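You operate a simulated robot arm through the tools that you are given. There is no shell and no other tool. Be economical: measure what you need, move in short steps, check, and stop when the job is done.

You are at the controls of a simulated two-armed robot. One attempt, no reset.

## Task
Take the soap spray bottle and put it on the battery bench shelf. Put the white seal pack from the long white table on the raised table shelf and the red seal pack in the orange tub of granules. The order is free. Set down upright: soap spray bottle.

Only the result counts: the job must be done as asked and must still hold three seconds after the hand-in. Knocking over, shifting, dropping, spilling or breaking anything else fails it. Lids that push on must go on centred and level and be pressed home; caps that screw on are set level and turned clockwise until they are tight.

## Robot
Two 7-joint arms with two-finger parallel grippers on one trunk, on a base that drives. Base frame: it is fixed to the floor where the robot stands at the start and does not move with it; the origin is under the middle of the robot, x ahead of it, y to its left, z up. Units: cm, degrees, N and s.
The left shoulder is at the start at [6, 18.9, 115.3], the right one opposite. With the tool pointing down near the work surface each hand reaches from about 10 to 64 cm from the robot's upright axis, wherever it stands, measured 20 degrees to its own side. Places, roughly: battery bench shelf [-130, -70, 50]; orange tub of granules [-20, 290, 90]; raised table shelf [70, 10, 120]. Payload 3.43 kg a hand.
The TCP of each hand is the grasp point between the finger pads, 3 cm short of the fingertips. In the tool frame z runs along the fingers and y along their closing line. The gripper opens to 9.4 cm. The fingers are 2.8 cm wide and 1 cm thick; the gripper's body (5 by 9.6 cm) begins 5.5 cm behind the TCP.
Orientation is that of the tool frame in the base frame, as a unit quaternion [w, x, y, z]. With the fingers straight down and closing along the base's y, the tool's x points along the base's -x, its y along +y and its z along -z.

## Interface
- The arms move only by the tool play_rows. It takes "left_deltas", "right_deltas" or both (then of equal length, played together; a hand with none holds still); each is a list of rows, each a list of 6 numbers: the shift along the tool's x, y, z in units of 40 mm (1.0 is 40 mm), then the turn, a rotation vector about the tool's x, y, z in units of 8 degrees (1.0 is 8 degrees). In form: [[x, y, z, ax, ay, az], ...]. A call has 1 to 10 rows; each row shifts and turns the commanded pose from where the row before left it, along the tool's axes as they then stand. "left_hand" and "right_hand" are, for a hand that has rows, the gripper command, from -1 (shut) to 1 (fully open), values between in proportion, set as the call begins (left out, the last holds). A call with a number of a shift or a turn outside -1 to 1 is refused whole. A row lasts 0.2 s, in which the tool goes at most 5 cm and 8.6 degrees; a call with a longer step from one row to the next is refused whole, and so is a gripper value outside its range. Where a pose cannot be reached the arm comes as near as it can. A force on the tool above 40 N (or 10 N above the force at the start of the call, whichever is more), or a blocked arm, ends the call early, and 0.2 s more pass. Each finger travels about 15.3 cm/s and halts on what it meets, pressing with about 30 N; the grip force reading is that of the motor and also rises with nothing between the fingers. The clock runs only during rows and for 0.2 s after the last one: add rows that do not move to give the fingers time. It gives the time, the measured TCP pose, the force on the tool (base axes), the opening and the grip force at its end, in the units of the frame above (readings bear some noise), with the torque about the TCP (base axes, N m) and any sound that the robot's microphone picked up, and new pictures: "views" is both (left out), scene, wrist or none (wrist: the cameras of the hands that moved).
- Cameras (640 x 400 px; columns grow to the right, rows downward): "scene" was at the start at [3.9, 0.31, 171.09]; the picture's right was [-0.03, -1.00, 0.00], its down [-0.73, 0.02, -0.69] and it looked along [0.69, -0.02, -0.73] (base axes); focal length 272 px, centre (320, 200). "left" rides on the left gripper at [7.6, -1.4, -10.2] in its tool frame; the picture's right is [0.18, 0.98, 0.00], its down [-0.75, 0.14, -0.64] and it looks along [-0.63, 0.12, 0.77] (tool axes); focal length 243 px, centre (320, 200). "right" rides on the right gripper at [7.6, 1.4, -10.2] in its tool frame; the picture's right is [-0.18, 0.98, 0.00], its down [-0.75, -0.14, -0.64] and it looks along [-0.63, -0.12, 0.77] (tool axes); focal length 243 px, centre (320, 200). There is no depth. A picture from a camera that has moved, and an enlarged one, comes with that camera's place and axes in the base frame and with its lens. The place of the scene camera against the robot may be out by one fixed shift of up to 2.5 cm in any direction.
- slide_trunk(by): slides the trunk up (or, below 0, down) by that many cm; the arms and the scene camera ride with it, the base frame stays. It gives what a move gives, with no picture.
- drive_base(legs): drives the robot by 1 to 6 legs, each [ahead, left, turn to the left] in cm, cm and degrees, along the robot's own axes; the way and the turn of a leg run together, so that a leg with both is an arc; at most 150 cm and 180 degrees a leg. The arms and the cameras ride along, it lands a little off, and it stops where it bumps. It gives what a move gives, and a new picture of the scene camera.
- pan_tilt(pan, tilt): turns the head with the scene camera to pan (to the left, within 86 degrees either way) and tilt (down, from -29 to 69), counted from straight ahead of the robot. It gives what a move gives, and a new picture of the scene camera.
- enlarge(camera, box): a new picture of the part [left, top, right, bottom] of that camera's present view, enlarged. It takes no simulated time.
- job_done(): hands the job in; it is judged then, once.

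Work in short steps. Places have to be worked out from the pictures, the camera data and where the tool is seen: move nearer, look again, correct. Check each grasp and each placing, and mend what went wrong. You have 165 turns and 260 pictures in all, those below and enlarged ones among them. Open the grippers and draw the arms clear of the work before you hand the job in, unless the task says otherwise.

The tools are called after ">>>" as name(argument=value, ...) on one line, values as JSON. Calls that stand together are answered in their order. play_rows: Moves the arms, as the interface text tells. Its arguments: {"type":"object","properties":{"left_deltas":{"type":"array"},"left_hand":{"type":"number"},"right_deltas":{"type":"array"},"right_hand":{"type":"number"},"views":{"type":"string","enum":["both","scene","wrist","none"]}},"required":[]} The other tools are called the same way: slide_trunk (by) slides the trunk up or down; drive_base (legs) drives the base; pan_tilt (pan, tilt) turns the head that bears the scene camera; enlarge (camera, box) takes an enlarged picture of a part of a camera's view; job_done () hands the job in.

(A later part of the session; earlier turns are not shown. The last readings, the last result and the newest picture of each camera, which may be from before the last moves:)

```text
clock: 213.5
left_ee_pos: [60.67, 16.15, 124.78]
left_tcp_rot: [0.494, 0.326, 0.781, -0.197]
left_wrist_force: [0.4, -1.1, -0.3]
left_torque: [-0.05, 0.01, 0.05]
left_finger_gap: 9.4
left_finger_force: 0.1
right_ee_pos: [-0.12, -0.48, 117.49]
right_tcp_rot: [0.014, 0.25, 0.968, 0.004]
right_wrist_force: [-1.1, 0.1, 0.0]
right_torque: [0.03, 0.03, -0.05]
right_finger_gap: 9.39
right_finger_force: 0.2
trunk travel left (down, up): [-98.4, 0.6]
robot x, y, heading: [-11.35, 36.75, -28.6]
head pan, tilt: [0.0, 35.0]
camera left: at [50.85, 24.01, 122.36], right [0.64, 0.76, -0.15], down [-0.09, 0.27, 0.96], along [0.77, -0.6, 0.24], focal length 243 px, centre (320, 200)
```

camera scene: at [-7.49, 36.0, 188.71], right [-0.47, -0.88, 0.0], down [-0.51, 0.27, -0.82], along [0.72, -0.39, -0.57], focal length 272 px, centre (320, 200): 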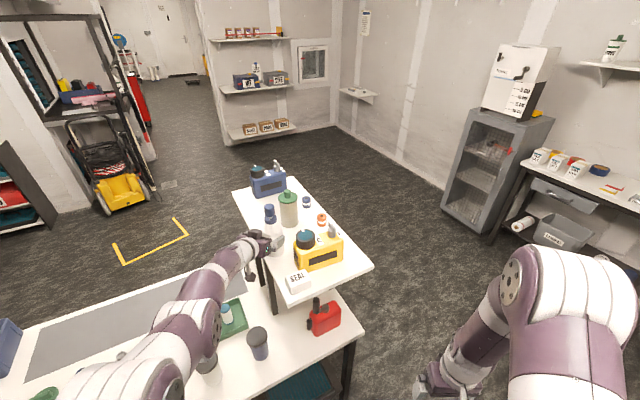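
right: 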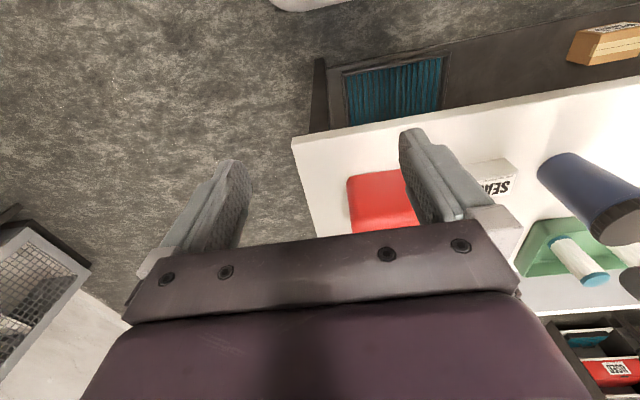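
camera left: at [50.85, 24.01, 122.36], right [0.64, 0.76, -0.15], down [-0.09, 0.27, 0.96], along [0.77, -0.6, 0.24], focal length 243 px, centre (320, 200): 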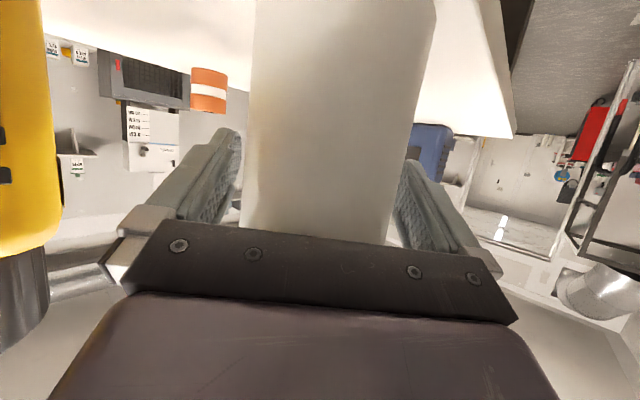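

>>> play_rows(left_deltas=[[0, 0, 0, 0, 0, 0], [0, 0, 0, 0, 0, 0], [0, 0, 0, 0, 0, 0], [0, 0, 0, 0, 0, 0]], left_hand=-1, views="none")

>>> play_rows(left_deltas=[[-0.225, 0, -0.108, 0, 0, 0], [-0.225, 0, -0.108, 0, 0, 0], [-0.45, 0, -0.217, 0, 0, 0], [-0.45, 0, -0.217, 0, 0, 0], [0, 0, 0, 0, 0, 0]])

```text
clock: 214.5
left_ee_pos: [60.7, 16.15, 124.65]
left_tcp_rot: [0.494, 0.326, 0.781, -0.198]
left_wrist_force: [0.0, -0.9, 0.5]
left_torque: [-0.15, 0.1, 0.03]
left_finger_gap: 7.56
left_finger_force: 29.7
right_ee_pos: [-0.04, -0.44, 117.43]
right_tcp_rot: [0.013, 0.249, 0.968, 0.002]
right_wrist_force: [-0.8, -0.4, -1.0]
right_torque: [0.0, 0.02, -0.02]
right_finger_gap: 9.4
right_finger_force: 0.2
trunk travel left (down, up): [-98.4, 0.6]
robot x, y, heading: [-11.74, 36.42, -28.5]
head pan, tilt: [0.0, 35.0]
```

```text
clock: 215.7
left_ee_pos: [60.51, 16.0, 130.78]
left_tcp_rot: [0.494, 0.326, 0.782, -0.197]
left_wrist_force: [-0.1, 0.1, -4.2]
left_torque: [-0.03, -0.04, -0.01]
left_finger_gap: 7.53
left_finger_force: 29.8
right_ee_pos: [0.1, -0.41, 117.49]
right_tcp_rot: [0.012, 0.25, 0.968, 0.003]
right_wrist_force: [-0.3, -0.9, -0.1]
right_torque: [-0.01, -0.03, 0.01]
right_finger_gap: 9.39
right_finger_force: 0.1
trunk travel left (down, up): [-98.4, 0.6]
robot x, y, heading: [-11.45, 36.72, -28.4]
head pan, tilt: [0.0, 35.0]
camera scene: at [-7.31, 35.95, 188.7], right [-0.47, -0.88, 0.0], down [-0.51, 0.27, -0.82], along [0.72, -0.39, -0.57], focal length 272 px, centre (320, 200)
camera left: at [50.77, 23.93, 128.32], right [0.64, 0.76, -0.15], down [-0.09, 0.27, 0.96], along [0.77, -0.6, 0.24], focal length 243 px, centre (320, 200)
```

scene: 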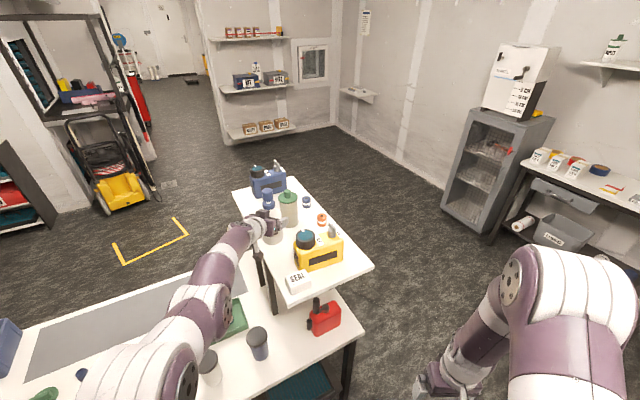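
left: 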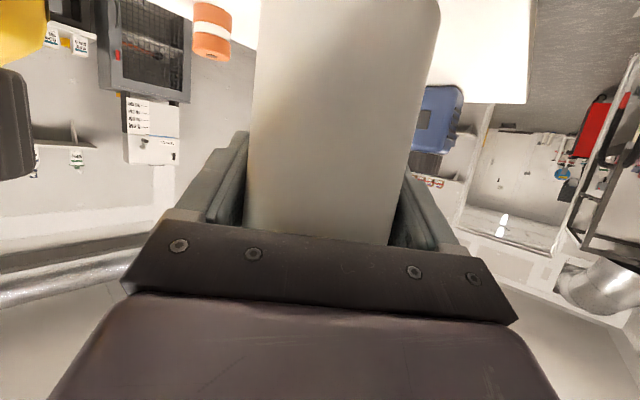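

The soap bottle is lifted upright (gap 7.5, ~0.4 kg). Back out along the approach line, back off, and turn toward −y.

>>> drive_base(legs=[[-24, 7, 0], [-24, 0, 0], [0, 0, -62]])

>>> pan_tilt(pan=-60, tilt=30)

```text
clock: 221.6
left_ee_pos: [-35.91, -7.82, 130.74]
left_tcp_rot: [0.32, 0.684, 0.5, -0.425]
left_wrist_force: [-1.6, 0.1, -4.3]
left_torque: [-0.07, 0.0, 0.0]
left_finger_gap: 7.54
left_finger_force: 30.6
right_ee_pos: [-78.85, 38.29, 117.46]
right_tcp_rot: [0.012, 0.715, 0.699, -0.004]
right_wrist_force: [0.4, 0.0, 0.2]
right_torque: [-0.01, 0.01, 0.02]
right_finger_gap: 9.4
right_finger_force: 0.1
trunk travel left (down, up): [-98.4, 0.6]
robot x, y, heading: [-51.18, 66.2, -90.5]
head pan, tilt: [0.0, 35.0]
camera scene: at [-49.25, 63.63, 188.7], right [-1.0, 0.01, 0.0], down [0.01, 0.57, -0.82], along [-0.01, -0.82, -0.57], focal length 272 px, centre (320, 200)
```

scene: 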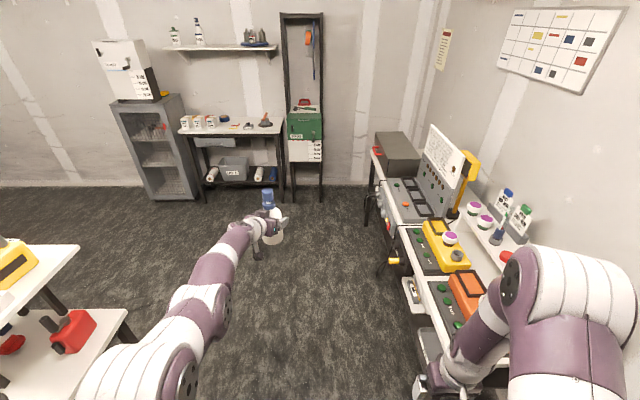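

```text
clock: 222.9
left_ee_pos: [-35.85, -7.61, 130.69]
left_tcp_rot: [0.32, 0.684, 0.499, -0.425]
left_wrist_force: [-0.4, 0.4, -3.3]
left_torque: [-0.02, 0.03, -0.04]
left_finger_gap: 7.54
left_finger_force: 30.3
right_ee_pos: [-78.79, 38.23, 117.43]
right_tcp_rot: [0.012, 0.714, 0.7, -0.003]
right_wrist_force: [0.3, -0.4, -0.3]
right_torque: [0.01, -0.01, 0.01]
right_finger_gap: 9.39
right_finger_force: 0.1
trunk travel left (down, up): [-98.4, 0.6]
robot x, y, heading: [-51.18, 65.89, -90.6]
head pan, tilt: [-60.0, 30.0]
camera scene: at [-57.07, 67.98, 189.49], right [-0.49, 0.87, 0.0], down [0.44, 0.25, -0.87], along [-0.75, -0.43, -0.5], focal length 272 px, centre (320, 200)
```

scene: 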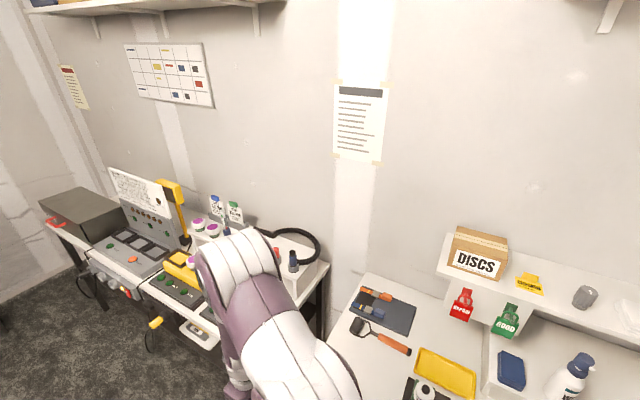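

The battery bench runs along x≈−97 (front edge), y −125…5. I'll drive to about (−12, −60), and turn to face it.

>>> drive_base(legs=[[126, 40, 0], [0, 0, -90]])

>>> slide_trunk(by=-50)

>>> pan_tilt(pan=0, tilt=30)

```text
clock: 233.3
left_ee_pos: [-84.1, -80.37, 130.6]
left_tcp_rot: [-0.058, 0.84, -0.106, -0.529]
left_wrist_force: [0.3, -0.3, -4.3]
left_torque: [0.0, 0.06, -0.02]
left_finger_gap: 7.54
left_finger_force: 30.0
right_ee_pos: [-40.62, -34.89, 117.45]
right_tcp_rot: [0.007, 1.0, 0.018, -0.012]
right_wrist_force: [-1.2, 0.1, 0.3]
right_torque: [-0.01, 0.0, 0.0]
right_finger_gap: 9.4
right_finger_force: 0.2
trunk travel left (down, up): [-98.4, 0.6]
robot x, y, heading: [-11.52, -60.95, -177.0]
head pan, tilt: [-60.0, 30.0]
camera scene: at [-8.41, -52.45, 189.49], right [0.84, 0.54, 0.0], down [0.27, -0.42, -0.87], along [-0.47, 0.73, -0.5], focal length 272 px, centre (320, 200)
```

scene: 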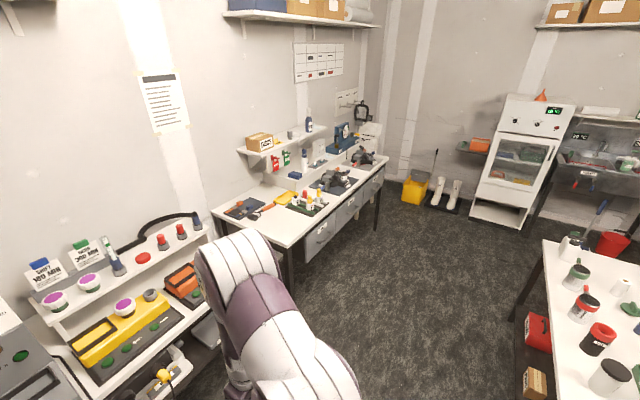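

```text
refused: -50 is not a number from -40 to 40
```

```text
clock: 234.6
left_ee_pos: [-84.04, -80.31, 130.73]
left_tcp_rot: [-0.059, 0.841, -0.106, -0.528]
left_wrist_force: [-0.3, 0.4, -5.2]
left_torque: [0.01, 0.0, 0.01]
left_finger_gap: 7.5
left_finger_force: 29.9
right_ee_pos: [-40.6, -34.92, 117.44]
right_tcp_rot: [0.006, 1.0, 0.019, -0.01]
right_wrist_force: [0.1, 0.2, -0.5]
right_torque: [0.04, -0.01, 0.0]
right_finger_gap: 9.41
right_finger_force: 0.1
trunk travel left (down, up): [-98.4, 0.6]
robot x, y, heading: [-11.06, -60.58, -177.0]
head pan, tilt: [0.0, 30.0]
camera scene: at [-12.55, -60.45, 189.48], right [-0.05, 1.0, 0.0], down [0.5, 0.02, -0.87], along [-0.86, -0.04, -0.5], focal length 272 px, centre (320, 200)
```

scene: 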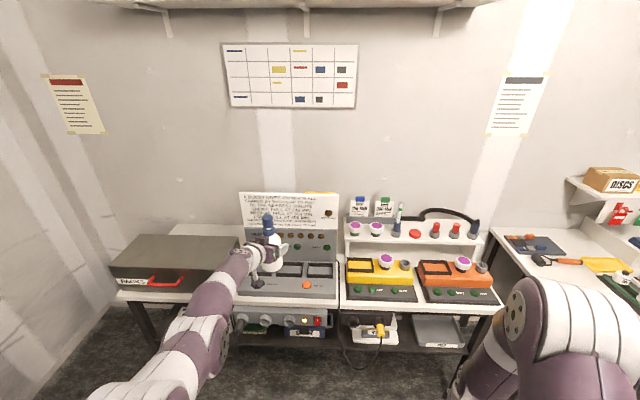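

I'll back off 25 cm and lower the trunk so that camera and hand see the lower shelf.

>>> drive_base(legs=[[-22, 0, -3]])

>>> slide_trunk(by=-38)

>>> slide_trunk(by=-26)

>>> pan_tilt(pan=0, tilt=28)

>>> enlarge(camera="left", box=[0, 0, 640, 400])

```text
clock: 236.3
left_ee_pos: [-62.67, -76.15, 130.45]
left_tcp_rot: [-0.071, 0.838, -0.126, -0.526]
left_wrist_force: [-0.8, -0.4, -3.6]
left_torque: [-0.01, 0.01, -0.01]
left_finger_gap: 7.54
left_finger_force: 29.8
right_ee_pos: [-17.16, -32.96, 117.24]
right_tcp_rot: [0.006, 1.0, -0.006, -0.011]
right_wrist_force: [0.1, -0.2, 0.7]
right_torque: [-0.02, -0.05, -0.04]
right_finger_gap: 9.39
right_finger_force: 0.1
trunk travel left (down, up): [-98.4, 0.6]
robot x, y, heading: [11.25, -60.09, 179.9]
head pan, tilt: [0.0, 30.0]
camera scene: at [9.51, -59.78, 189.47], right [0.0, 1.0, 0.0], down [0.5, 0.0, -0.86], along [-0.86, 0.0, -0.5], focal length 272 px, centre (320, 200)
```

scene: 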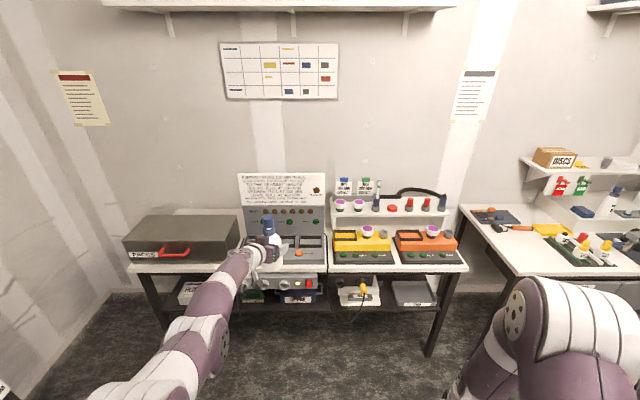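

```text
clock: 240.0
left_ee_pos: [-62.38, -76.19, 92.65]
left_tcp_rot: [-0.072, 0.837, -0.127, -0.527]
left_wrist_force: [0.1, -0.2, -3.5]
left_torque: [-0.01, 0.05, 0.04]
left_finger_gap: 7.56
left_finger_force: 30.1
right_ee_pos: [-16.82, -32.92, 79.48]
right_tcp_rot: [0.006, 1.0, -0.005, -0.012]
right_wrist_force: [0.1, 0.2, -0.3]
right_torque: [0.0, 0.02, 0.0]
right_finger_gap: 9.39
right_finger_force: 0.0
trunk travel left (down, up): [-60.4, 38.6]
robot x, y, heading: [11.1, -60.67, 179.9]
head pan, tilt: [0.0, 30.0]
```

```text
clock: 242.7
left_ee_pos: [-62.39, -76.24, 66.83]
left_tcp_rot: [-0.07, 0.838, -0.125, -0.527]
left_wrist_force: [-0.1, -1.0, -4.2]
left_torque: [0.01, 0.01, 0.0]
left_finger_gap: 7.53
left_finger_force: 30.0
right_ee_pos: [-16.7, -32.88, 53.52]
right_tcp_rot: [0.006, 1.0, -0.006, -0.012]
right_wrist_force: [-0.2, -0.9, -0.5]
right_torque: [-0.01, 0.0, 0.01]
right_finger_gap: 9.41
right_finger_force: 0.1
trunk travel left (down, up): [-34.4, 64.6]
robot x, y, heading: [11.46, -60.61, 179.8]
head pan, tilt: [0.0, 30.0]
```

```text
clock: 243.3
left_ee_pos: [-62.27, -76.29, 66.72]
left_tcp_rot: [-0.071, 0.838, -0.126, -0.526]
left_wrist_force: [0.4, 0.0, -4.3]
left_torque: [0.01, 0.01, 0.01]
left_finger_gap: 7.54
left_finger_force: 29.7
right_ee_pos: [-16.77, -32.89, 53.48]
right_tcp_rot: [0.006, 1.0, -0.006, -0.012]
right_wrist_force: [0.1, 0.1, 0.5]
right_torque: [0.02, 0.0, -0.01]
right_finger_gap: 9.39
right_finger_force: 0.1
trunk travel left (down, up): [-34.4, 64.6]
robot x, y, heading: [11.19, -60.12, 179.9]
head pan, tilt: [0.0, 28.0]
camera scene: at [9.94, -59.76, 125.8], right [0.0, 1.0, 0.0], down [0.47, 0.0, -0.88], along [-0.88, 0.0, -0.47], focal length 272 px, centre (320, 200)
```

scene: 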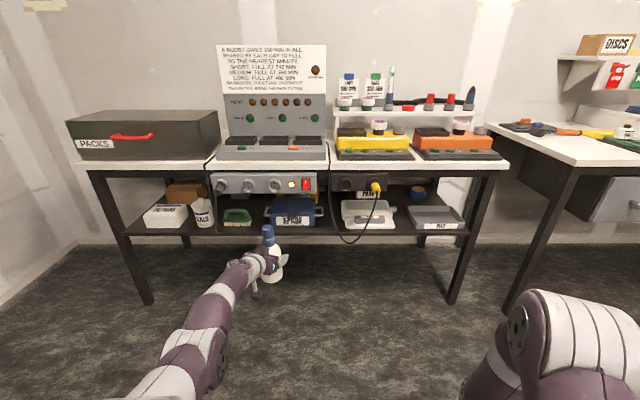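

```text
1.00 times, centred on (320, 200) of left
camera zoom: at [-49.86, -78.43, 64.28], right [-0.2, -0.97, -0.15], down [0.2, -0.19, 0.96], along [-0.96, 0.17, 0.24], focal length 243 px, centre (320, 200)
```

zoom: 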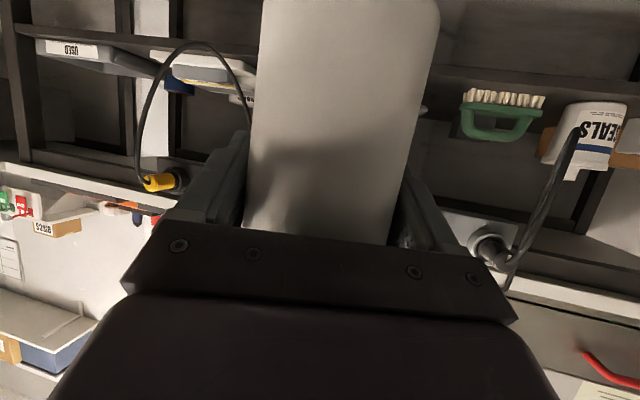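

>>> enlarge(camera="scene", box=[120, 160, 320, 270])

>>> enlarge(camera="scene", box=[300, 160, 500, 270])

```text
3.20 times, centred on (220, 215) of scene
camera zoom: at [9.94, -59.76, 125.8], right [0.0, 1.0, 0.0], down [0.47, 0.0, -0.88], along [-0.88, 0.0, -0.47], focal length 872 px, centre (640, 152)
```

zoom: 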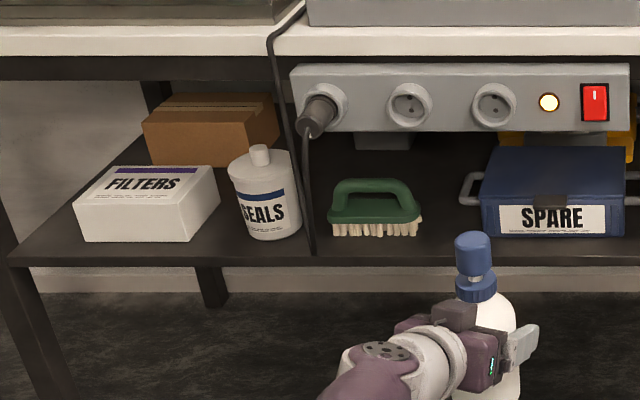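

```text
3.20 times, centred on (400, 215) of scene
camera zoom: at [9.94, -59.76, 125.8], right [0.0, 1.0, 0.0], down [0.47, 0.0, -0.88], along [-0.88, 0.0, -0.47], focal length 872 px, centre (64, 152)
```

zoom: 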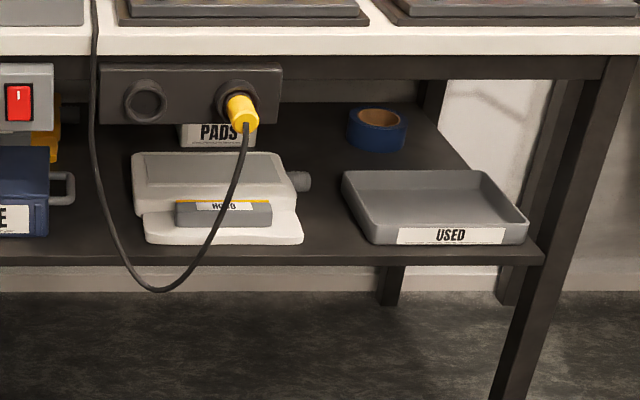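

The best spot is the gap between the grey scale and the "USED" tray (y≈−24…−14 at the front edge), free of the cable. I'll square the tool to az 180°, move ahead 16, and then right to y≈−19.

>>> play_rows(left_deltas=[[0, 0, 0, -0.46, 0.01, -0.222], [0, 0, 0, -0.46, 0.01, -0.222], [0, 0, 0, -0.46, 0.01, -0.222], [0, 0, 0, -0.46, 0.01, -0.222], [0, 0, 0, 0, 0, 0]], views="none")

>>> drive_base(legs=[[14, 0, 0], [0, -57, 0]])

>>> enlarge(camera="left", box=[0, 0, 640, 400])

```text
clock: 244.5
left_ee_pos: [-62.32, -76.22, 66.72]
left_tcp_rot: [0.005, 0.848, -0.005, -0.53]
left_wrist_force: [-0.2, -0.4, -4.5]
left_torque: [0.0, 0.01, -0.01]
left_finger_gap: 7.52
left_finger_force: 29.8
right_ee_pos: [-16.65, -32.98, 53.47]
right_tcp_rot: [0.006, 1.0, -0.005, -0.012]
right_wrist_force: [-0.4, 0.4, -0.5]
right_torque: [0.02, -0.04, 0.02]
right_finger_gap: 9.41
right_finger_force: 0.1
trunk travel left (down, up): [-34.4, 64.6]
robot x, y, heading: [11.23, -60.23, 180.1]
head pan, tilt: [0.0, 28.0]
```

```text
clock: 248.6
left_ee_pos: [-76.53, -20.57, 66.78]
left_tcp_rot: [0.006, 0.848, -0.004, -0.53]
left_wrist_force: [-0.3, 0.4, -4.0]
left_torque: [0.0, -0.01, -0.01]
left_finger_gap: 7.55
left_finger_force: 30.3
right_ee_pos: [-31.07, 22.57, 53.46]
right_tcp_rot: [0.006, 1.0, -0.005, -0.012]
right_wrist_force: [0.4, 0.4, -0.7]
right_torque: [-0.02, -0.01, 0.0]
right_finger_gap: 9.42
right_finger_force: 0.0
trunk travel left (down, up): [-34.4, 64.6]
robot x, y, heading: [-3.21, -4.56, -179.8]
head pan, tilt: [0.0, 28.0]
camera scene: at [-4.34, -4.05, 125.8], right [0.0, 1.0, 0.0], down [0.47, 0.0, -0.88], along [-0.88, 0.0, -0.47], focal length 272 px, centre (320, 200)
```

scene: 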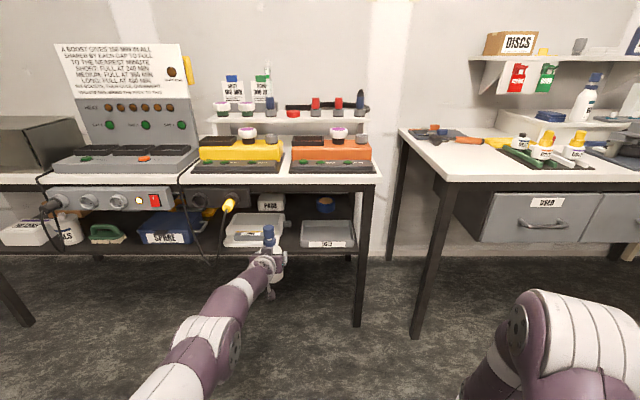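

```text
1.00 times, centred on (320, 200) of left
camera zoom: at [-63.96, -19.25, 64.35], right [0.08, -0.99, -0.15], down [0.25, -0.13, 0.96], along [-0.97, -0.11, 0.23], focal length 243 px, centre (320, 200)
```

zoom: 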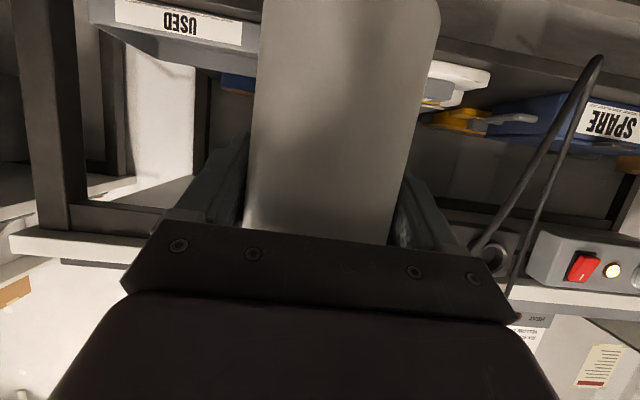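

>>> enlarge(camera="scene", box=[200, 180, 380, 300])

```text
3.33 times, centred on (290, 240) of scene
camera zoom: at [-4.34, -4.05, 125.8], right [0.0, 1.0, 0.0], down [0.47, 0.0, -0.88], along [-0.88, 0.0, -0.47], focal length 908 px, centre (420, 67)
```

zoom: 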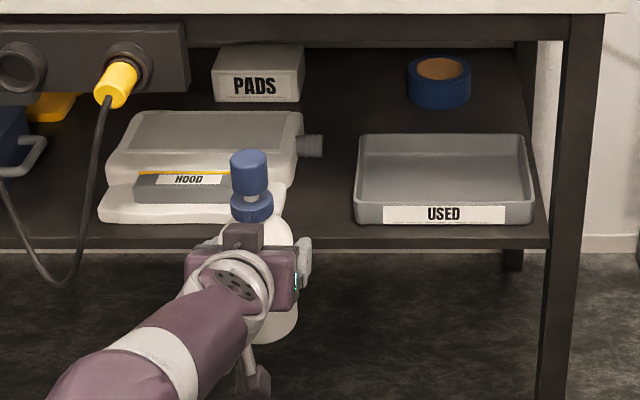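

Gap measured by two views: y≈−21.7…−12 (centre ≈−17), shelf z≈50, front edge x≈−95. Move right 3.4, lower 4.3, ahead 11, and look again.

>>> slide_trunk(by=-4.3)

>>> drive_base(legs=[[10, -3.4, 0]])

>>> enlarge(camera="scene", box=[180, 180, 360, 300])

```text
clock: 249.5
left_ee_pos: [-76.61, -20.61, 62.39]
left_tcp_rot: [0.005, 0.848, -0.005, -0.53]
left_wrist_force: [-0.6, 0.0, -4.4]
left_torque: [-0.02, 0.05, -0.02]
left_finger_gap: 7.55
left_finger_force: 30.1
right_ee_pos: [-30.99, 22.66, 49.13]
right_tcp_rot: [0.006, 1.0, -0.004, -0.012]
right_wrist_force: [0.3, 0.1, 0.2]
right_torque: [0.0, 0.01, -0.04]
right_finger_gap: 9.39
right_finger_force: 0.1
trunk travel left (down, up): [-30.1, 68.9]
robot x, y, heading: [-3.01, -4.67, -179.7]
head pan, tilt: [0.0, 28.0]
```

```text
clock: 250.6
left_ee_pos: [-86.65, -17.04, 62.39]
left_tcp_rot: [0.005, 0.847, -0.005, -0.531]
left_wrist_force: [-0.2, -0.9, -3.3]
left_torque: [0.0, 0.04, -0.02]
left_finger_gap: 7.55
left_finger_force: 30.1
right_ee_pos: [-41.07, 26.08, 49.05]
right_tcp_rot: [0.005, 1.0, -0.007, -0.011]
right_wrist_force: [-0.1, 1.1, 0.1]
right_torque: [-0.02, 0.0, 0.0]
right_finger_gap: 9.4
right_finger_force: 0.0
trunk travel left (down, up): [-30.1, 68.9]
robot x, y, heading: [-13.08, -1.09, 179.8]
head pan, tilt: [0.0, 28.0]
camera scene: at [-14.41, -0.7, 121.49], right [0.0, 1.0, 0.0], down [0.47, 0.0, -0.88], along [-0.88, 0.0, -0.47], focal length 272 px, centre (320, 200)
```

scene: 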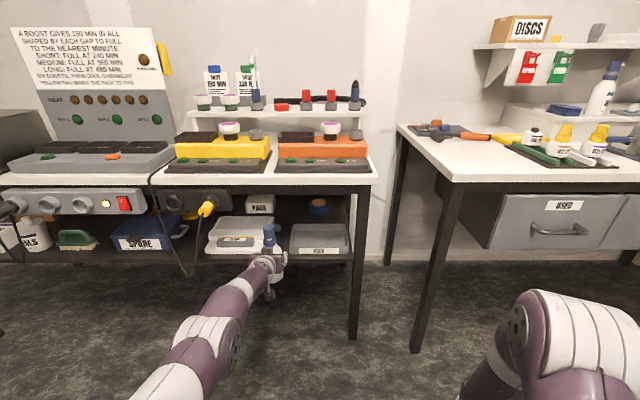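

```text
3.33 times, centred on (270, 240) of scene
camera zoom: at [-14.41, -0.7, 121.49], right [0.0, 1.0, 0.0], down [0.47, 0.0, -0.88], along [-0.88, 0.0, -0.47], focal length 908 px, centre (487, 67)
```

zoom: 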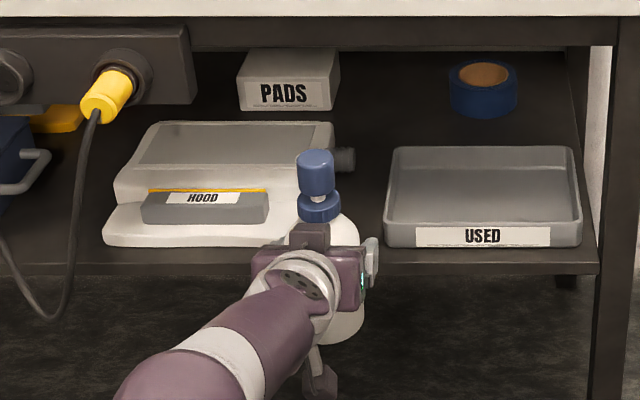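

>>> enlarge(camera="left", box=[0, 0, 640, 400])

```text
1.00 times, centred on (320, 200) of left
camera zoom: at [-74.02, -15.73, 60.0], right [0.08, -0.99, -0.15], down [0.25, -0.13, 0.96], along [-0.97, -0.11, 0.23], focal length 243 px, centre (320, 200)
```

zoom: 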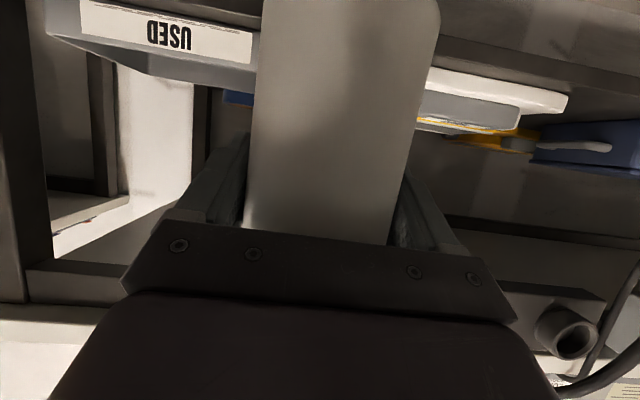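

Edge is about x≈−97, z≈51. Shift left 0.4 and go ahead 8, then check clearances.

>>> drive_base(legs=[[8, 0.4, 0]])

>>> enlarge(camera="scene", box=[200, 180, 360, 290])

>>> enlarge(camera="left", box=[0, 0, 640, 400])

```text
clock: 251.7
left_ee_pos: [-94.5, -17.58, 62.39]
left_tcp_rot: [0.005, 0.848, -0.005, -0.53]
left_wrist_force: [-0.9, 0.1, -4.0]
left_torque: [-0.01, 0.03, 0.01]
left_finger_gap: 7.54
left_finger_force: 29.6
right_ee_pos: [-49.07, 25.64, 49.22]
right_tcp_rot: [0.006, 1.0, -0.006, -0.012]
right_wrist_force: [-0.6, -0.1, -1.0]
right_torque: [0.0, -0.02, -0.01]
right_finger_gap: 9.38
right_finger_force: 0.2
trunk travel left (down, up): [-30.1, 68.9]
robot x, y, heading: [-21.07, -1.57, -179.6]
head pan, tilt: [0.0, 28.0]
camera scene: at [-22.35, -1.11, 121.49], right [0.0, 1.0, 0.0], down [0.47, 0.0, -0.88], along [-0.88, 0.0, -0.47], focal length 272 px, centre (320, 200)
```

scene: 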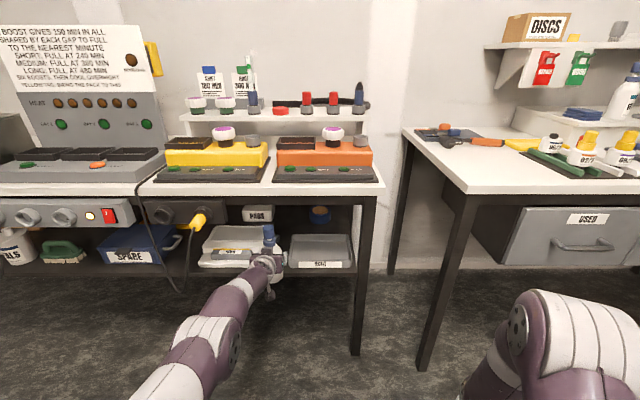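

```text
3.64 times, centred on (280, 235) of scene
camera zoom: at [-22.35, -1.11, 121.49], right [0.0, 1.0, 0.0], down [0.47, 0.0, -0.88], along [-0.88, 0.0, -0.47], focal length 990 px, centre (466, 73)
```

zoom: 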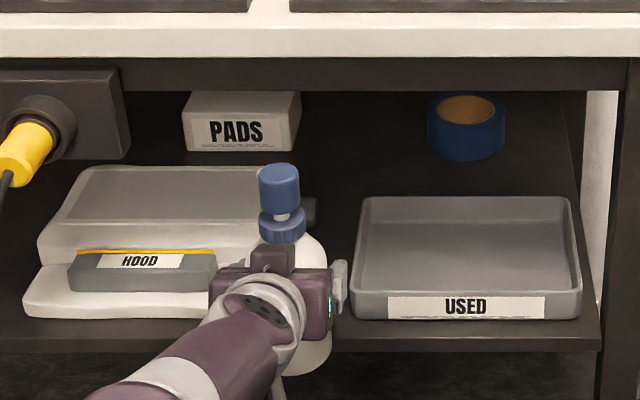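

```text
1.00 times, centred on (320, 200) of left
camera zoom: at [-81.93, -16.21, 59.97], right [0.08, -0.99, -0.15], down [0.25, -0.13, 0.96], along [-0.97, -0.11, 0.23], focal length 243 px, centre (320, 200)
```

zoom: 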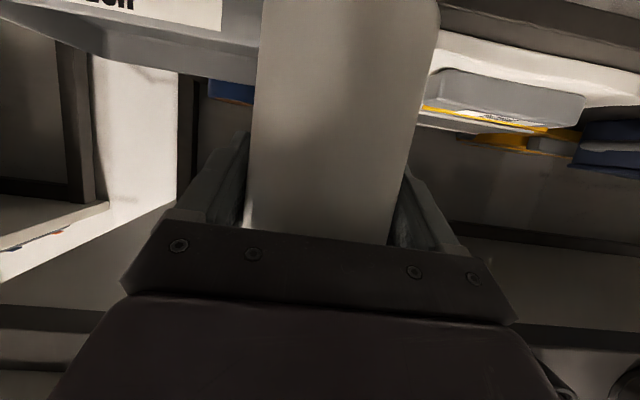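

Bottle is lined up (≈1 cm margins both sides). Ahead 7.2 cm, then lower in small steps.

>>> drive_base(legs=[[7.2, -0.2, 0]])

>>> slide_trunk(by=-2)

>>> enlarge(camera="scene", box=[200, 180, 360, 290])

>>> enlarge(camera="left", box=[0, 0, 640, 400])

```text
clock: 252.7
left_ee_pos: [-101.94, -17.24, 62.27]
left_tcp_rot: [0.004, 0.848, -0.006, -0.53]
left_wrist_force: [-0.1, -0.7, -3.8]
left_torque: [0.0, 0.05, -0.02]
left_finger_gap: 7.55
left_finger_force: 30.4
right_ee_pos: [-56.31, 26.01, 49.11]
right_tcp_rot: [0.006, 1.0, -0.007, -0.012]
right_wrist_force: [0.6, 0.4, -0.2]
right_torque: [-0.02, -0.02, 0.0]
right_finger_gap: 9.41
right_finger_force: 0.1
trunk travel left (down, up): [-30.1, 68.9]
robot x, y, heading: [-28.46, -1.42, 180.0]
head pan, tilt: [0.0, 28.0]
camera scene: at [-29.68, -0.9, 121.49], right [0.0, 1.0, 0.0], down [0.47, 0.0, -0.88], along [-0.88, 0.0, -0.47], focal length 272 px, centre (320, 200)
```

scene: 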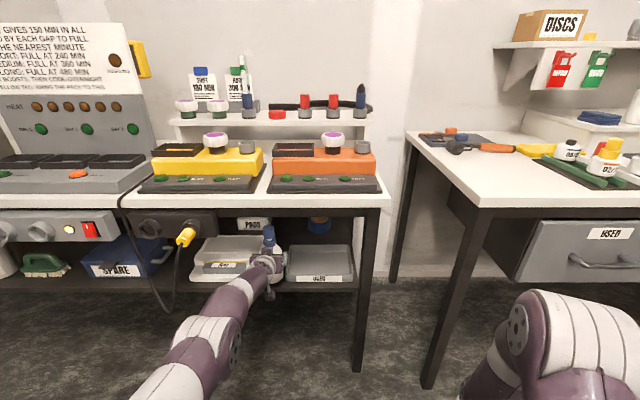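

```text
clock: 253.4
left_ee_pos: [-101.79, -17.33, 60.38]
left_tcp_rot: [0.005, 0.848, -0.006, -0.53]
left_wrist_force: [0.5, 0.0, -3.4]
left_torque: [0.02, 0.05, -0.01]
left_finger_gap: 7.56
left_finger_force: 30.2
right_ee_pos: [-56.34, 25.99, 47.18]
right_tcp_rot: [0.006, 1.0, -0.006, -0.012]
right_wrist_force: [0.3, 0.1, 0.1]
right_torque: [0.0, 0.03, -0.01]
right_finger_gap: 9.43
right_finger_force: 0.0
trunk travel left (down, up): [-28.1, 70.9]
robot x, y, heading: [-28.34, -1.4, 179.7]
head pan, tilt: [0.0, 28.0]
```

```text
3.64 times, centred on (280, 235) of scene
camera zoom: at [-29.59, -0.9, 119.5], right [0.0, 1.0, 0.0], down [0.47, 0.0, -0.88], along [-0.88, 0.0, -0.47], focal length 990 px, centre (466, 73)
```

zoom: 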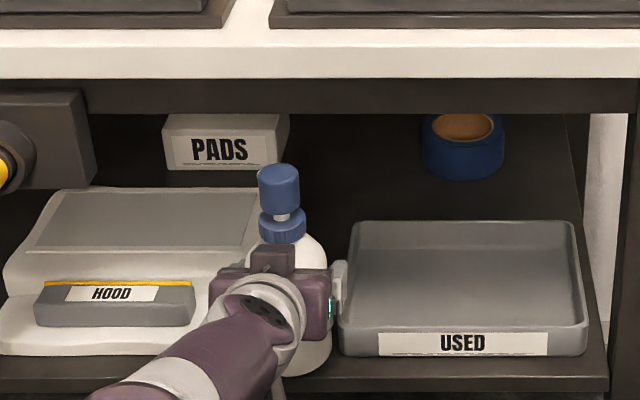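

```text
1.00 times, centred on (320, 200) of left
camera zoom: at [-89.22, -15.93, 58.0], right [0.08, -0.99, -0.15], down [0.25, -0.13, 0.96], along [-0.97, -0.11, 0.23], focal length 243 px, centre (320, 200)
```

zoom: 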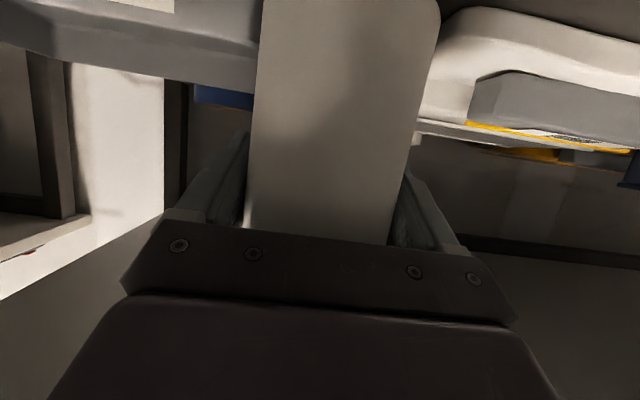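

>>> enlarge(camera="scene", box=[255, 235, 335, 295])

```text
6.67 times, centred on (295, 265) of scene
camera zoom: at [-29.59, -0.9, 119.5], right [0.0, 1.0, 0.0], down [0.47, 0.0, -0.88], along [-0.88, 0.0, -0.47], focal length 1816 px, centre (487, -233)
```

zoom: 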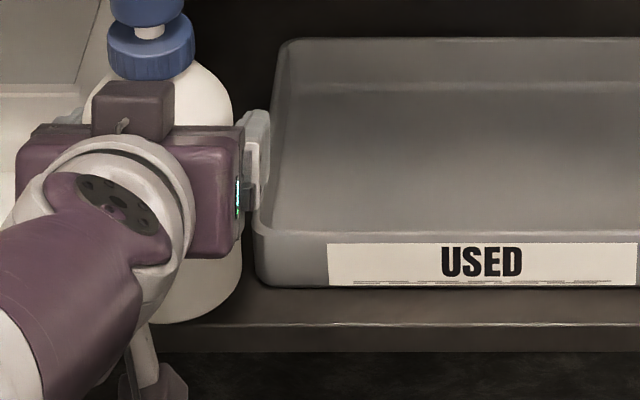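

The relative view shows the bottle's front still overhanging the shelf edge by ~4 cm and slightly close to the tray. I'll raise 2 cm, shift left 0.65 and go 4.3 further ahead.

>>> slide_trunk(by=2)

>>> drive_base(legs=[[4.4, 0.65, 0]])

>>> enlarge(camera="scene", box=[235, 215, 335, 295])

>>> enlarge(camera="left", box=[0, 0, 640, 400])

```text
clock: 254.1
left_ee_pos: [-101.93, -17.38, 62.29]
left_tcp_rot: [0.004, 0.848, -0.006, -0.53]
left_wrist_force: [0.6, 1.0, -4.6]
left_torque: [-0.02, 0.06, 0.02]
left_finger_gap: 7.53
left_finger_force: 29.7
right_ee_pos: [-56.25, 26.03, 49.18]
right_tcp_rot: [0.005, 1.0, -0.005, -0.011]
right_wrist_force: [-0.5, 0.4, 0.7]
right_torque: [0.02, -0.02, 0.01]
right_finger_gap: 9.42
right_finger_force: 0.1
trunk travel left (down, up): [-30.1, 68.9]
robot x, y, heading: [-28.2, -1.54, 179.6]
head pan, tilt: [0.0, 28.0]
```

```text
clock: 255.0
left_ee_pos: [-106.38, -18.06, 62.3]
left_tcp_rot: [0.005, 0.848, -0.005, -0.531]
left_wrist_force: [0.0, 0.0, -3.6]
left_torque: [-0.02, 0.05, 0.01]
left_finger_gap: 7.57
left_finger_force: 30.1
right_ee_pos: [-60.89, 25.29, 49.22]
right_tcp_rot: [0.006, 1.0, -0.005, -0.011]
right_wrist_force: [0.0, 0.5, 0.5]
right_torque: [-0.02, 0.0, 0.04]
right_finger_gap: 9.38
right_finger_force: 0.0
trunk travel left (down, up): [-30.1, 68.9]
robot x, y, heading: [-32.91, -2.07, -180.0]
head pan, tilt: [0.0, 28.0]
camera scene: at [-34.23, -1.58, 121.49], right [0.0, 1.0, 0.0], down [0.47, 0.0, -0.88], along [-0.88, 0.0, -0.47], focal length 272 px, centre (320, 200)
```

scene: 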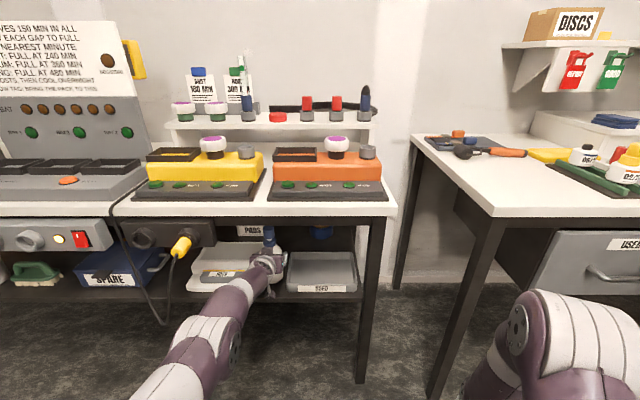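

```text
5.00 times, centred on (285, 255) of scene
camera zoom: at [-34.23, -1.58, 121.49], right [0.0, 1.0, 0.0], down [0.47, 0.0, -0.88], along [-0.88, 0.0, -0.47], focal length 1362 px, centre (495, -75)
```

zoom: 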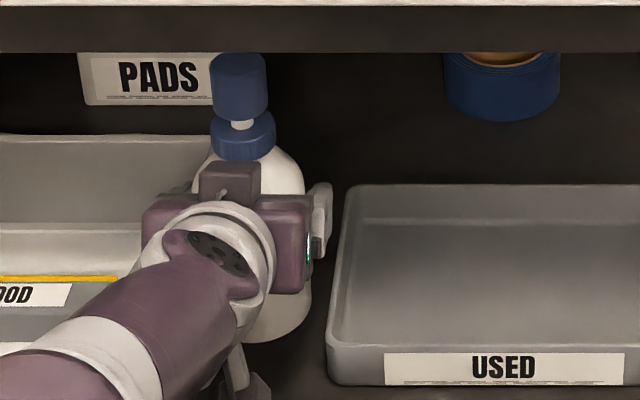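

```text
1.00 times, centred on (320, 200) of left
camera zoom: at [-93.78, -16.74, 59.93], right [0.08, -0.99, -0.15], down [0.25, -0.13, 0.96], along [-0.97, -0.11, 0.23], focal length 243 px, centre (320, 200)
```

zoom: 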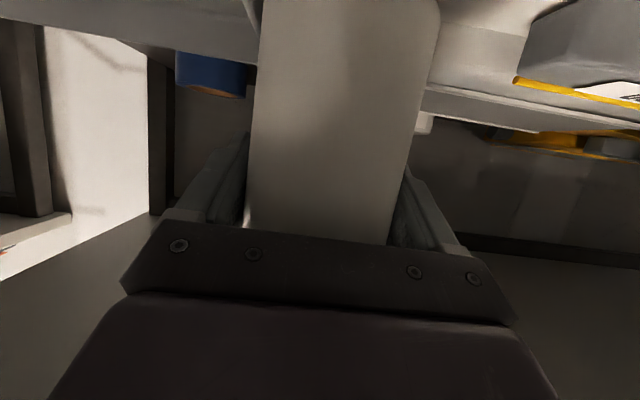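

The gap is tight by these estimates; I'll use the right hand's camera as a second eye: tilt it forward to look along the shelf.

>>> play_rows(right_deltas=[[0, 0, 0, 0, -1, 0], [0, 0, 0, 0, -1, 0], [0, 0, 0, 0, -1, 0], [0, 0, 0, 0, -1, 0], [0, 0, 0, 0, 0, 0]], views="wrist")

```text
clock: 256.2
left_ee_pos: [-106.31, -18.19, 62.26]
left_tcp_rot: [0.004, 0.848, -0.005, -0.53]
left_wrist_force: [0.3, 0.0, -4.1]
left_torque: [-0.03, 0.03, 0.02]
left_finger_gap: 7.54
left_finger_force: 29.7
right_ee_pos: [-60.64, 23.28, 49.0]
right_tcp_rot: [0.052, 0.986, -0.003, -0.159]
right_wrist_force: [0.1, -0.3, 0.0]
right_torque: [0.02, 0.01, -0.02]
right_finger_gap: 9.42
right_finger_force: 0.1
right hand out of reach, approached as far as the arm can: row 2, 3, 4
trunk travel left (down, up): [-30.1, 68.9]
robot x, y, heading: [-33.17, -1.85, -179.7]
head pan, tilt: [0.0, 28.0]
camera right: at [-50.14, 22.67, 56.45], right [-0.17, -0.97, 0.16], down [-0.51, 0.22, 0.83], along [-0.84, 0.05, -0.54], focal length 243 px, centre (320, 200)
```

right: 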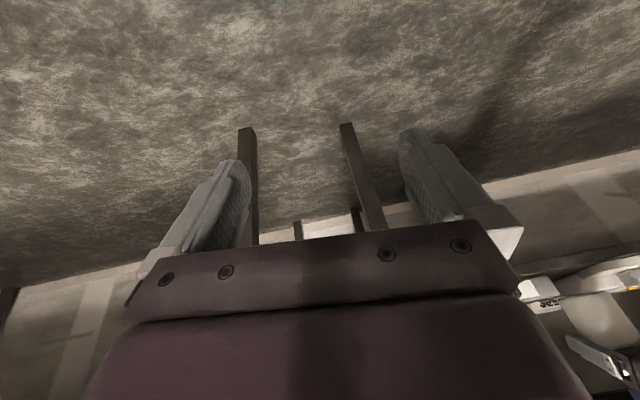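

>>> play_rows(right_deltas=[[-0.51, 0.67, -0.555, 0, 0, 0], [-0.51, 0.67, -0.555, 0, 0, 0], [-0.51, 0.67, -0.555, 0, 0, 0], [-0.51, 0.67, -0.555, 0, 0, 0], [-0.51, 0.67, -0.555, 0, 0, 0], [0, 0, 0, 0, -0.9, 0], [0, 0, 0, 0, -0.9, 0], [0, 0, 0, 0, -0.9, 0], [0, 0, 0, 0, 0, 0]], views="wrist")

```text
clock: 258.2
left_ee_pos: [-106.41, -18.14, 62.23]
left_tcp_rot: [0.004, 0.848, -0.006, -0.53]
left_wrist_force: [0.5, 0.2, -3.7]
left_torque: [0.01, 0.02, -0.01]
left_finger_gap: 7.51
left_finger_force: 30.1
right_ee_pos: [-66.93, 11.53, 64.11]
right_tcp_rot: [0.051, 0.938, -0.014, -0.342]
right_wrist_force: [-0.1, -0.2, -0.7]
right_torque: [0.05, -0.02, -0.01]
right_finger_gap: 9.41
right_finger_force: 0.0
trunk travel left (down, up): [-30.1, 68.9]
robot x, y, heading: [-32.9, -2.29, -180.0]
head pan, tilt: [0.0, 28.0]
camera right: at [-54.43, 10.27, 67.18], right [-0.13, -0.97, 0.22], down [-0.17, 0.24, 0.96], along [-0.98, 0.09, -0.19], focal length 243 px, centre (320, 200)
```

right: 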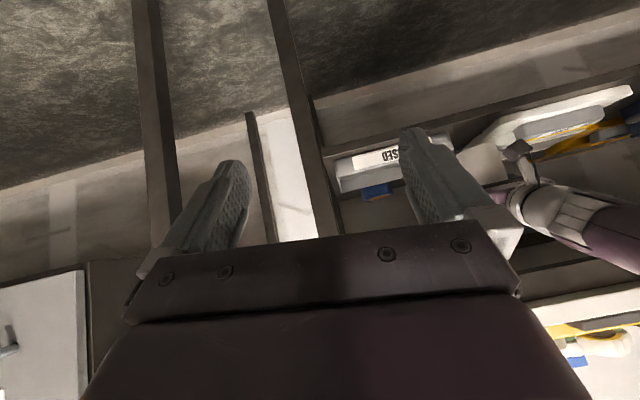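

Good view. Enlarge the gap region in the right hand's camera.

>>> enlarge(camera="right", box=[400, 60, 640, 210])

```text
2.67 times, centred on (520, 135) of right
camera zoom: at [-54.43, 10.27, 67.18], right [-0.13, -0.97, 0.22], down [-0.17, 0.24, 0.96], along [-0.98, 0.09, -0.19], focal length 647 px, centre (-213, 373)
```

zoom: 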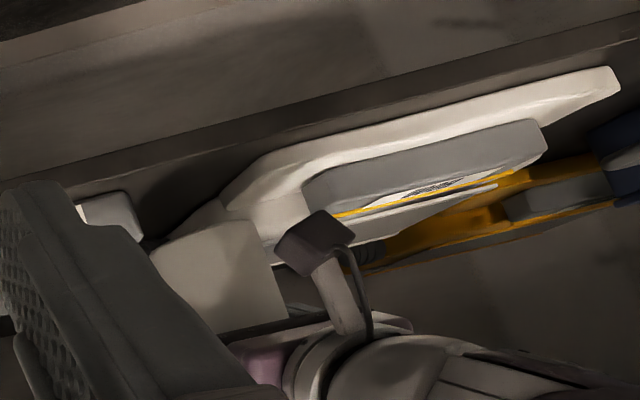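

The right camera (validated on the bottle itself) gives the gap as y −24.6…−13.9, shelf edge x≈−97, item fronts x≈−103.5. I'll shift left 1.0 and back 1.5, then lower.

>>> drive_base(legs=[[-1.5, 1.0, 0]])

>>> slide_trunk(by=-2.5)

>>> enlarge(camera="right", box=[400, 60, 640, 210])

```text
clock: 259.0
left_ee_pos: [-104.94, -19.11, 62.43]
left_tcp_rot: [0.004, 0.848, -0.005, -0.53]
left_wrist_force: [0.2, 0.0, -3.4]
left_torque: [-0.01, -0.03, 0.0]
left_finger_gap: 7.53
left_finger_force: 29.9
right_ee_pos: [-65.46, 10.46, 64.03]
right_tcp_rot: [0.05, 0.939, -0.013, -0.341]
right_wrist_force: [0.6, -0.9, -0.1]
right_torque: [-0.02, -0.02, 0.02]
right_finger_gap: 9.39
right_finger_force: 0.0
trunk travel left (down, up): [-30.1, 68.9]
robot x, y, heading: [-31.15, -2.81, -180.0]
head pan, tilt: [0.0, 28.0]
camera scene: at [-32.66, -2.58, 121.5], right [0.0, 1.0, 0.0], down [0.47, 0.0, -0.88], along [-0.88, 0.0, -0.47], focal length 272 px, centre (320, 200)
```

scene: 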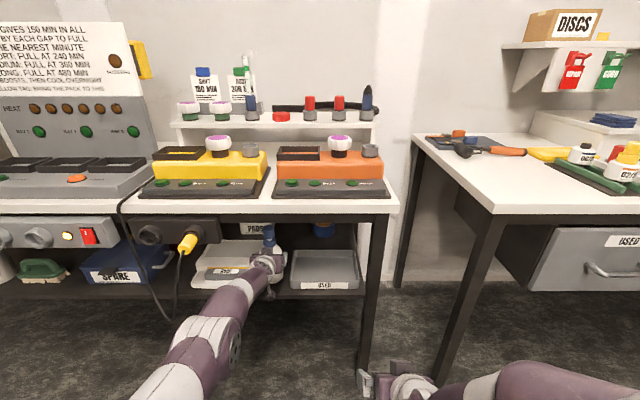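

```text
clock: 259.7
left_ee_pos: [-104.92, -19.13, 59.86]
left_tcp_rot: [0.005, 0.848, -0.006, -0.53]
left_wrist_force: [0.5, 0.6, -4.6]
left_torque: [-0.03, 0.04, -0.03]
left_finger_gap: 7.54
left_finger_force: 30.7
right_ee_pos: [-65.46, 10.44, 61.56]
right_tcp_rot: [0.05, 0.939, -0.014, -0.341]
right_wrist_force: [-0.2, 0.3, -0.7]
right_torque: [0.01, 0.0, 0.02]
right_finger_gap: 9.39
right_finger_force: 0.1
trunk travel left (down, up): [-27.6, 71.4]
robot x, y, heading: [-31.46, -2.72, -179.7]
head pan, tilt: [0.0, 28.0]
```

```text
2.67 times, centred on (520, 135) of right
camera zoom: at [-52.96, 9.3, 64.7], right [-0.13, -0.97, 0.22], down [-0.17, 0.24, 0.96], along [-0.98, 0.09, -0.19], focal length 647 px, centre (-213, 373)
```

zoom: 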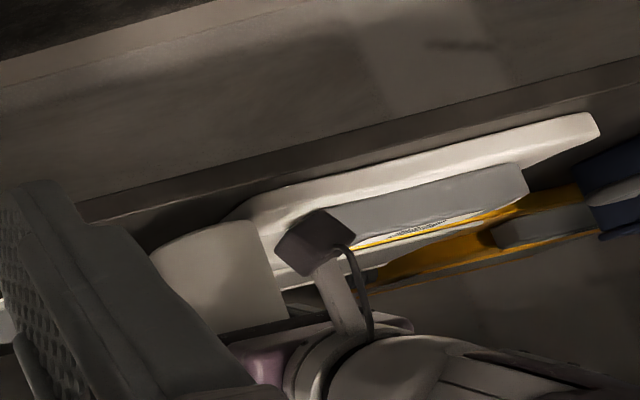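

Good position. Continue lowering in small steps until contact.

>>> slide_trunk(by=-1)

>>> slide_trunk(by=-0.6)

>>> enlarge(camera="right", box=[400, 60, 640, 210])

```text
clock: 260.2
left_ee_pos: [-104.93, -19.12, 58.84]
left_tcp_rot: [0.005, 0.848, -0.005, -0.53]
left_wrist_force: [0.9, 0.1, -3.6]
left_torque: [-0.01, 0.05, 0.0]
left_finger_gap: 7.54
left_finger_force: 29.8
right_ee_pos: [-65.38, 10.43, 60.55]
right_tcp_rot: [0.05, 0.939, -0.014, -0.341]
right_wrist_force: [1.2, -0.2, 1.0]
right_torque: [0.0, 0.03, 0.0]
right_finger_gap: 9.39
right_finger_force: 0.1
trunk travel left (down, up): [-26.6, 72.4]
robot x, y, heading: [-31.5, -3.15, -180.0]
head pan, tilt: [0.0, 28.0]
```

```text
clock: 260.8
left_ee_pos: [-104.84, -19.15, 58.26]
left_tcp_rot: [0.005, 0.848, -0.005, -0.53]
left_wrist_force: [0.8, -0.3, -3.4]
left_torque: [0.01, 0.02, 0.0]
left_finger_gap: 7.54
left_finger_force: 30.5
right_ee_pos: [-65.51, 10.48, 59.85]
right_tcp_rot: [0.05, 0.939, -0.013, -0.341]
right_wrist_force: [0.7, 0.1, 0.3]
right_torque: [-0.03, -0.01, 0.01]
right_finger_gap: 9.41
right_finger_force: 0.1
trunk travel left (down, up): [-26.0, 73.0]
robot x, y, heading: [-31.22, -3.19, -180.0]
head pan, tilt: [0.0, 28.0]
```

```text
2.67 times, centred on (520, 135) of right
camera zoom: at [-52.97, 9.3, 63.09], right [-0.13, -0.97, 0.22], down [-0.17, 0.24, 0.96], along [-0.98, 0.09, -0.19], focal length 647 px, centre (-213, 373)
```

zoom: 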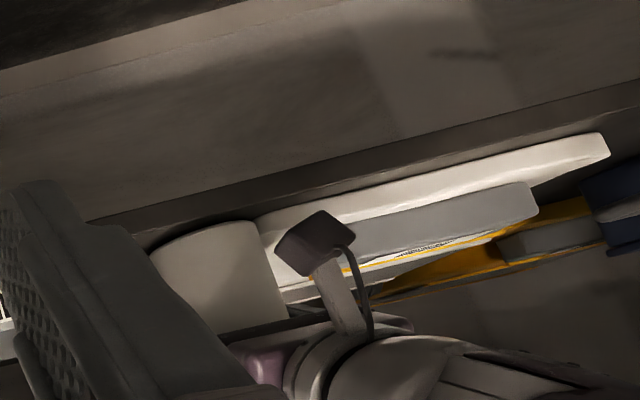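

Nearly touching; continue with 0.4 cm steps.

>>> slide_trunk(by=-0.4)

>>> slide_trunk(by=-0.3)

```text
clock: 261.3
left_ee_pos: [-104.86, -19.17, 57.93]
left_tcp_rot: [0.004, 0.848, -0.006, -0.53]
left_wrist_force: [-1.3, 0.2, -2.9]
left_torque: [0.06, 0.12, 0.02]
left_finger_gap: 7.55
left_finger_force: 30.3
right_ee_pos: [-65.43, 10.45, 59.49]
right_tcp_rot: [0.051, 0.939, -0.013, -0.34]
right_wrist_force: [0.0, -0.1, -0.5]
right_torque: [0.0, 0.01, 0.01]
right_finger_gap: 9.42
right_finger_force: 0.1
trunk travel left (down, up): [-25.6, 73.4]
robot x, y, heading: [-31.45, -3.0, -179.9]
head pan, tilt: [0.0, 28.0]
```

```text
clock: 261.9
left_ee_pos: [-105.0, -19.11, 57.85]
left_tcp_rot: [0.005, 0.847, -0.004, -0.532]
left_wrist_force: [1.2, -0.1, 8.2]
left_torque: [0.37, -0.11, 0.02]
left_finger_gap: 7.53
left_finger_force: 29.9
right_ee_pos: [-65.31, 10.42, 59.37]
right_tcp_rot: [0.051, 0.938, -0.013, -0.342]
right_wrist_force: [0.3, -0.2, 0.2]
right_torque: [0.01, 0.0, 0.0]
right_finger_gap: 9.4
right_finger_force: 0.1
trunk travel left (down, up): [-25.3, 73.7]
robot x, y, heading: [-31.48, -2.91, -179.9]
head pan, tilt: [0.0, 28.0]
```

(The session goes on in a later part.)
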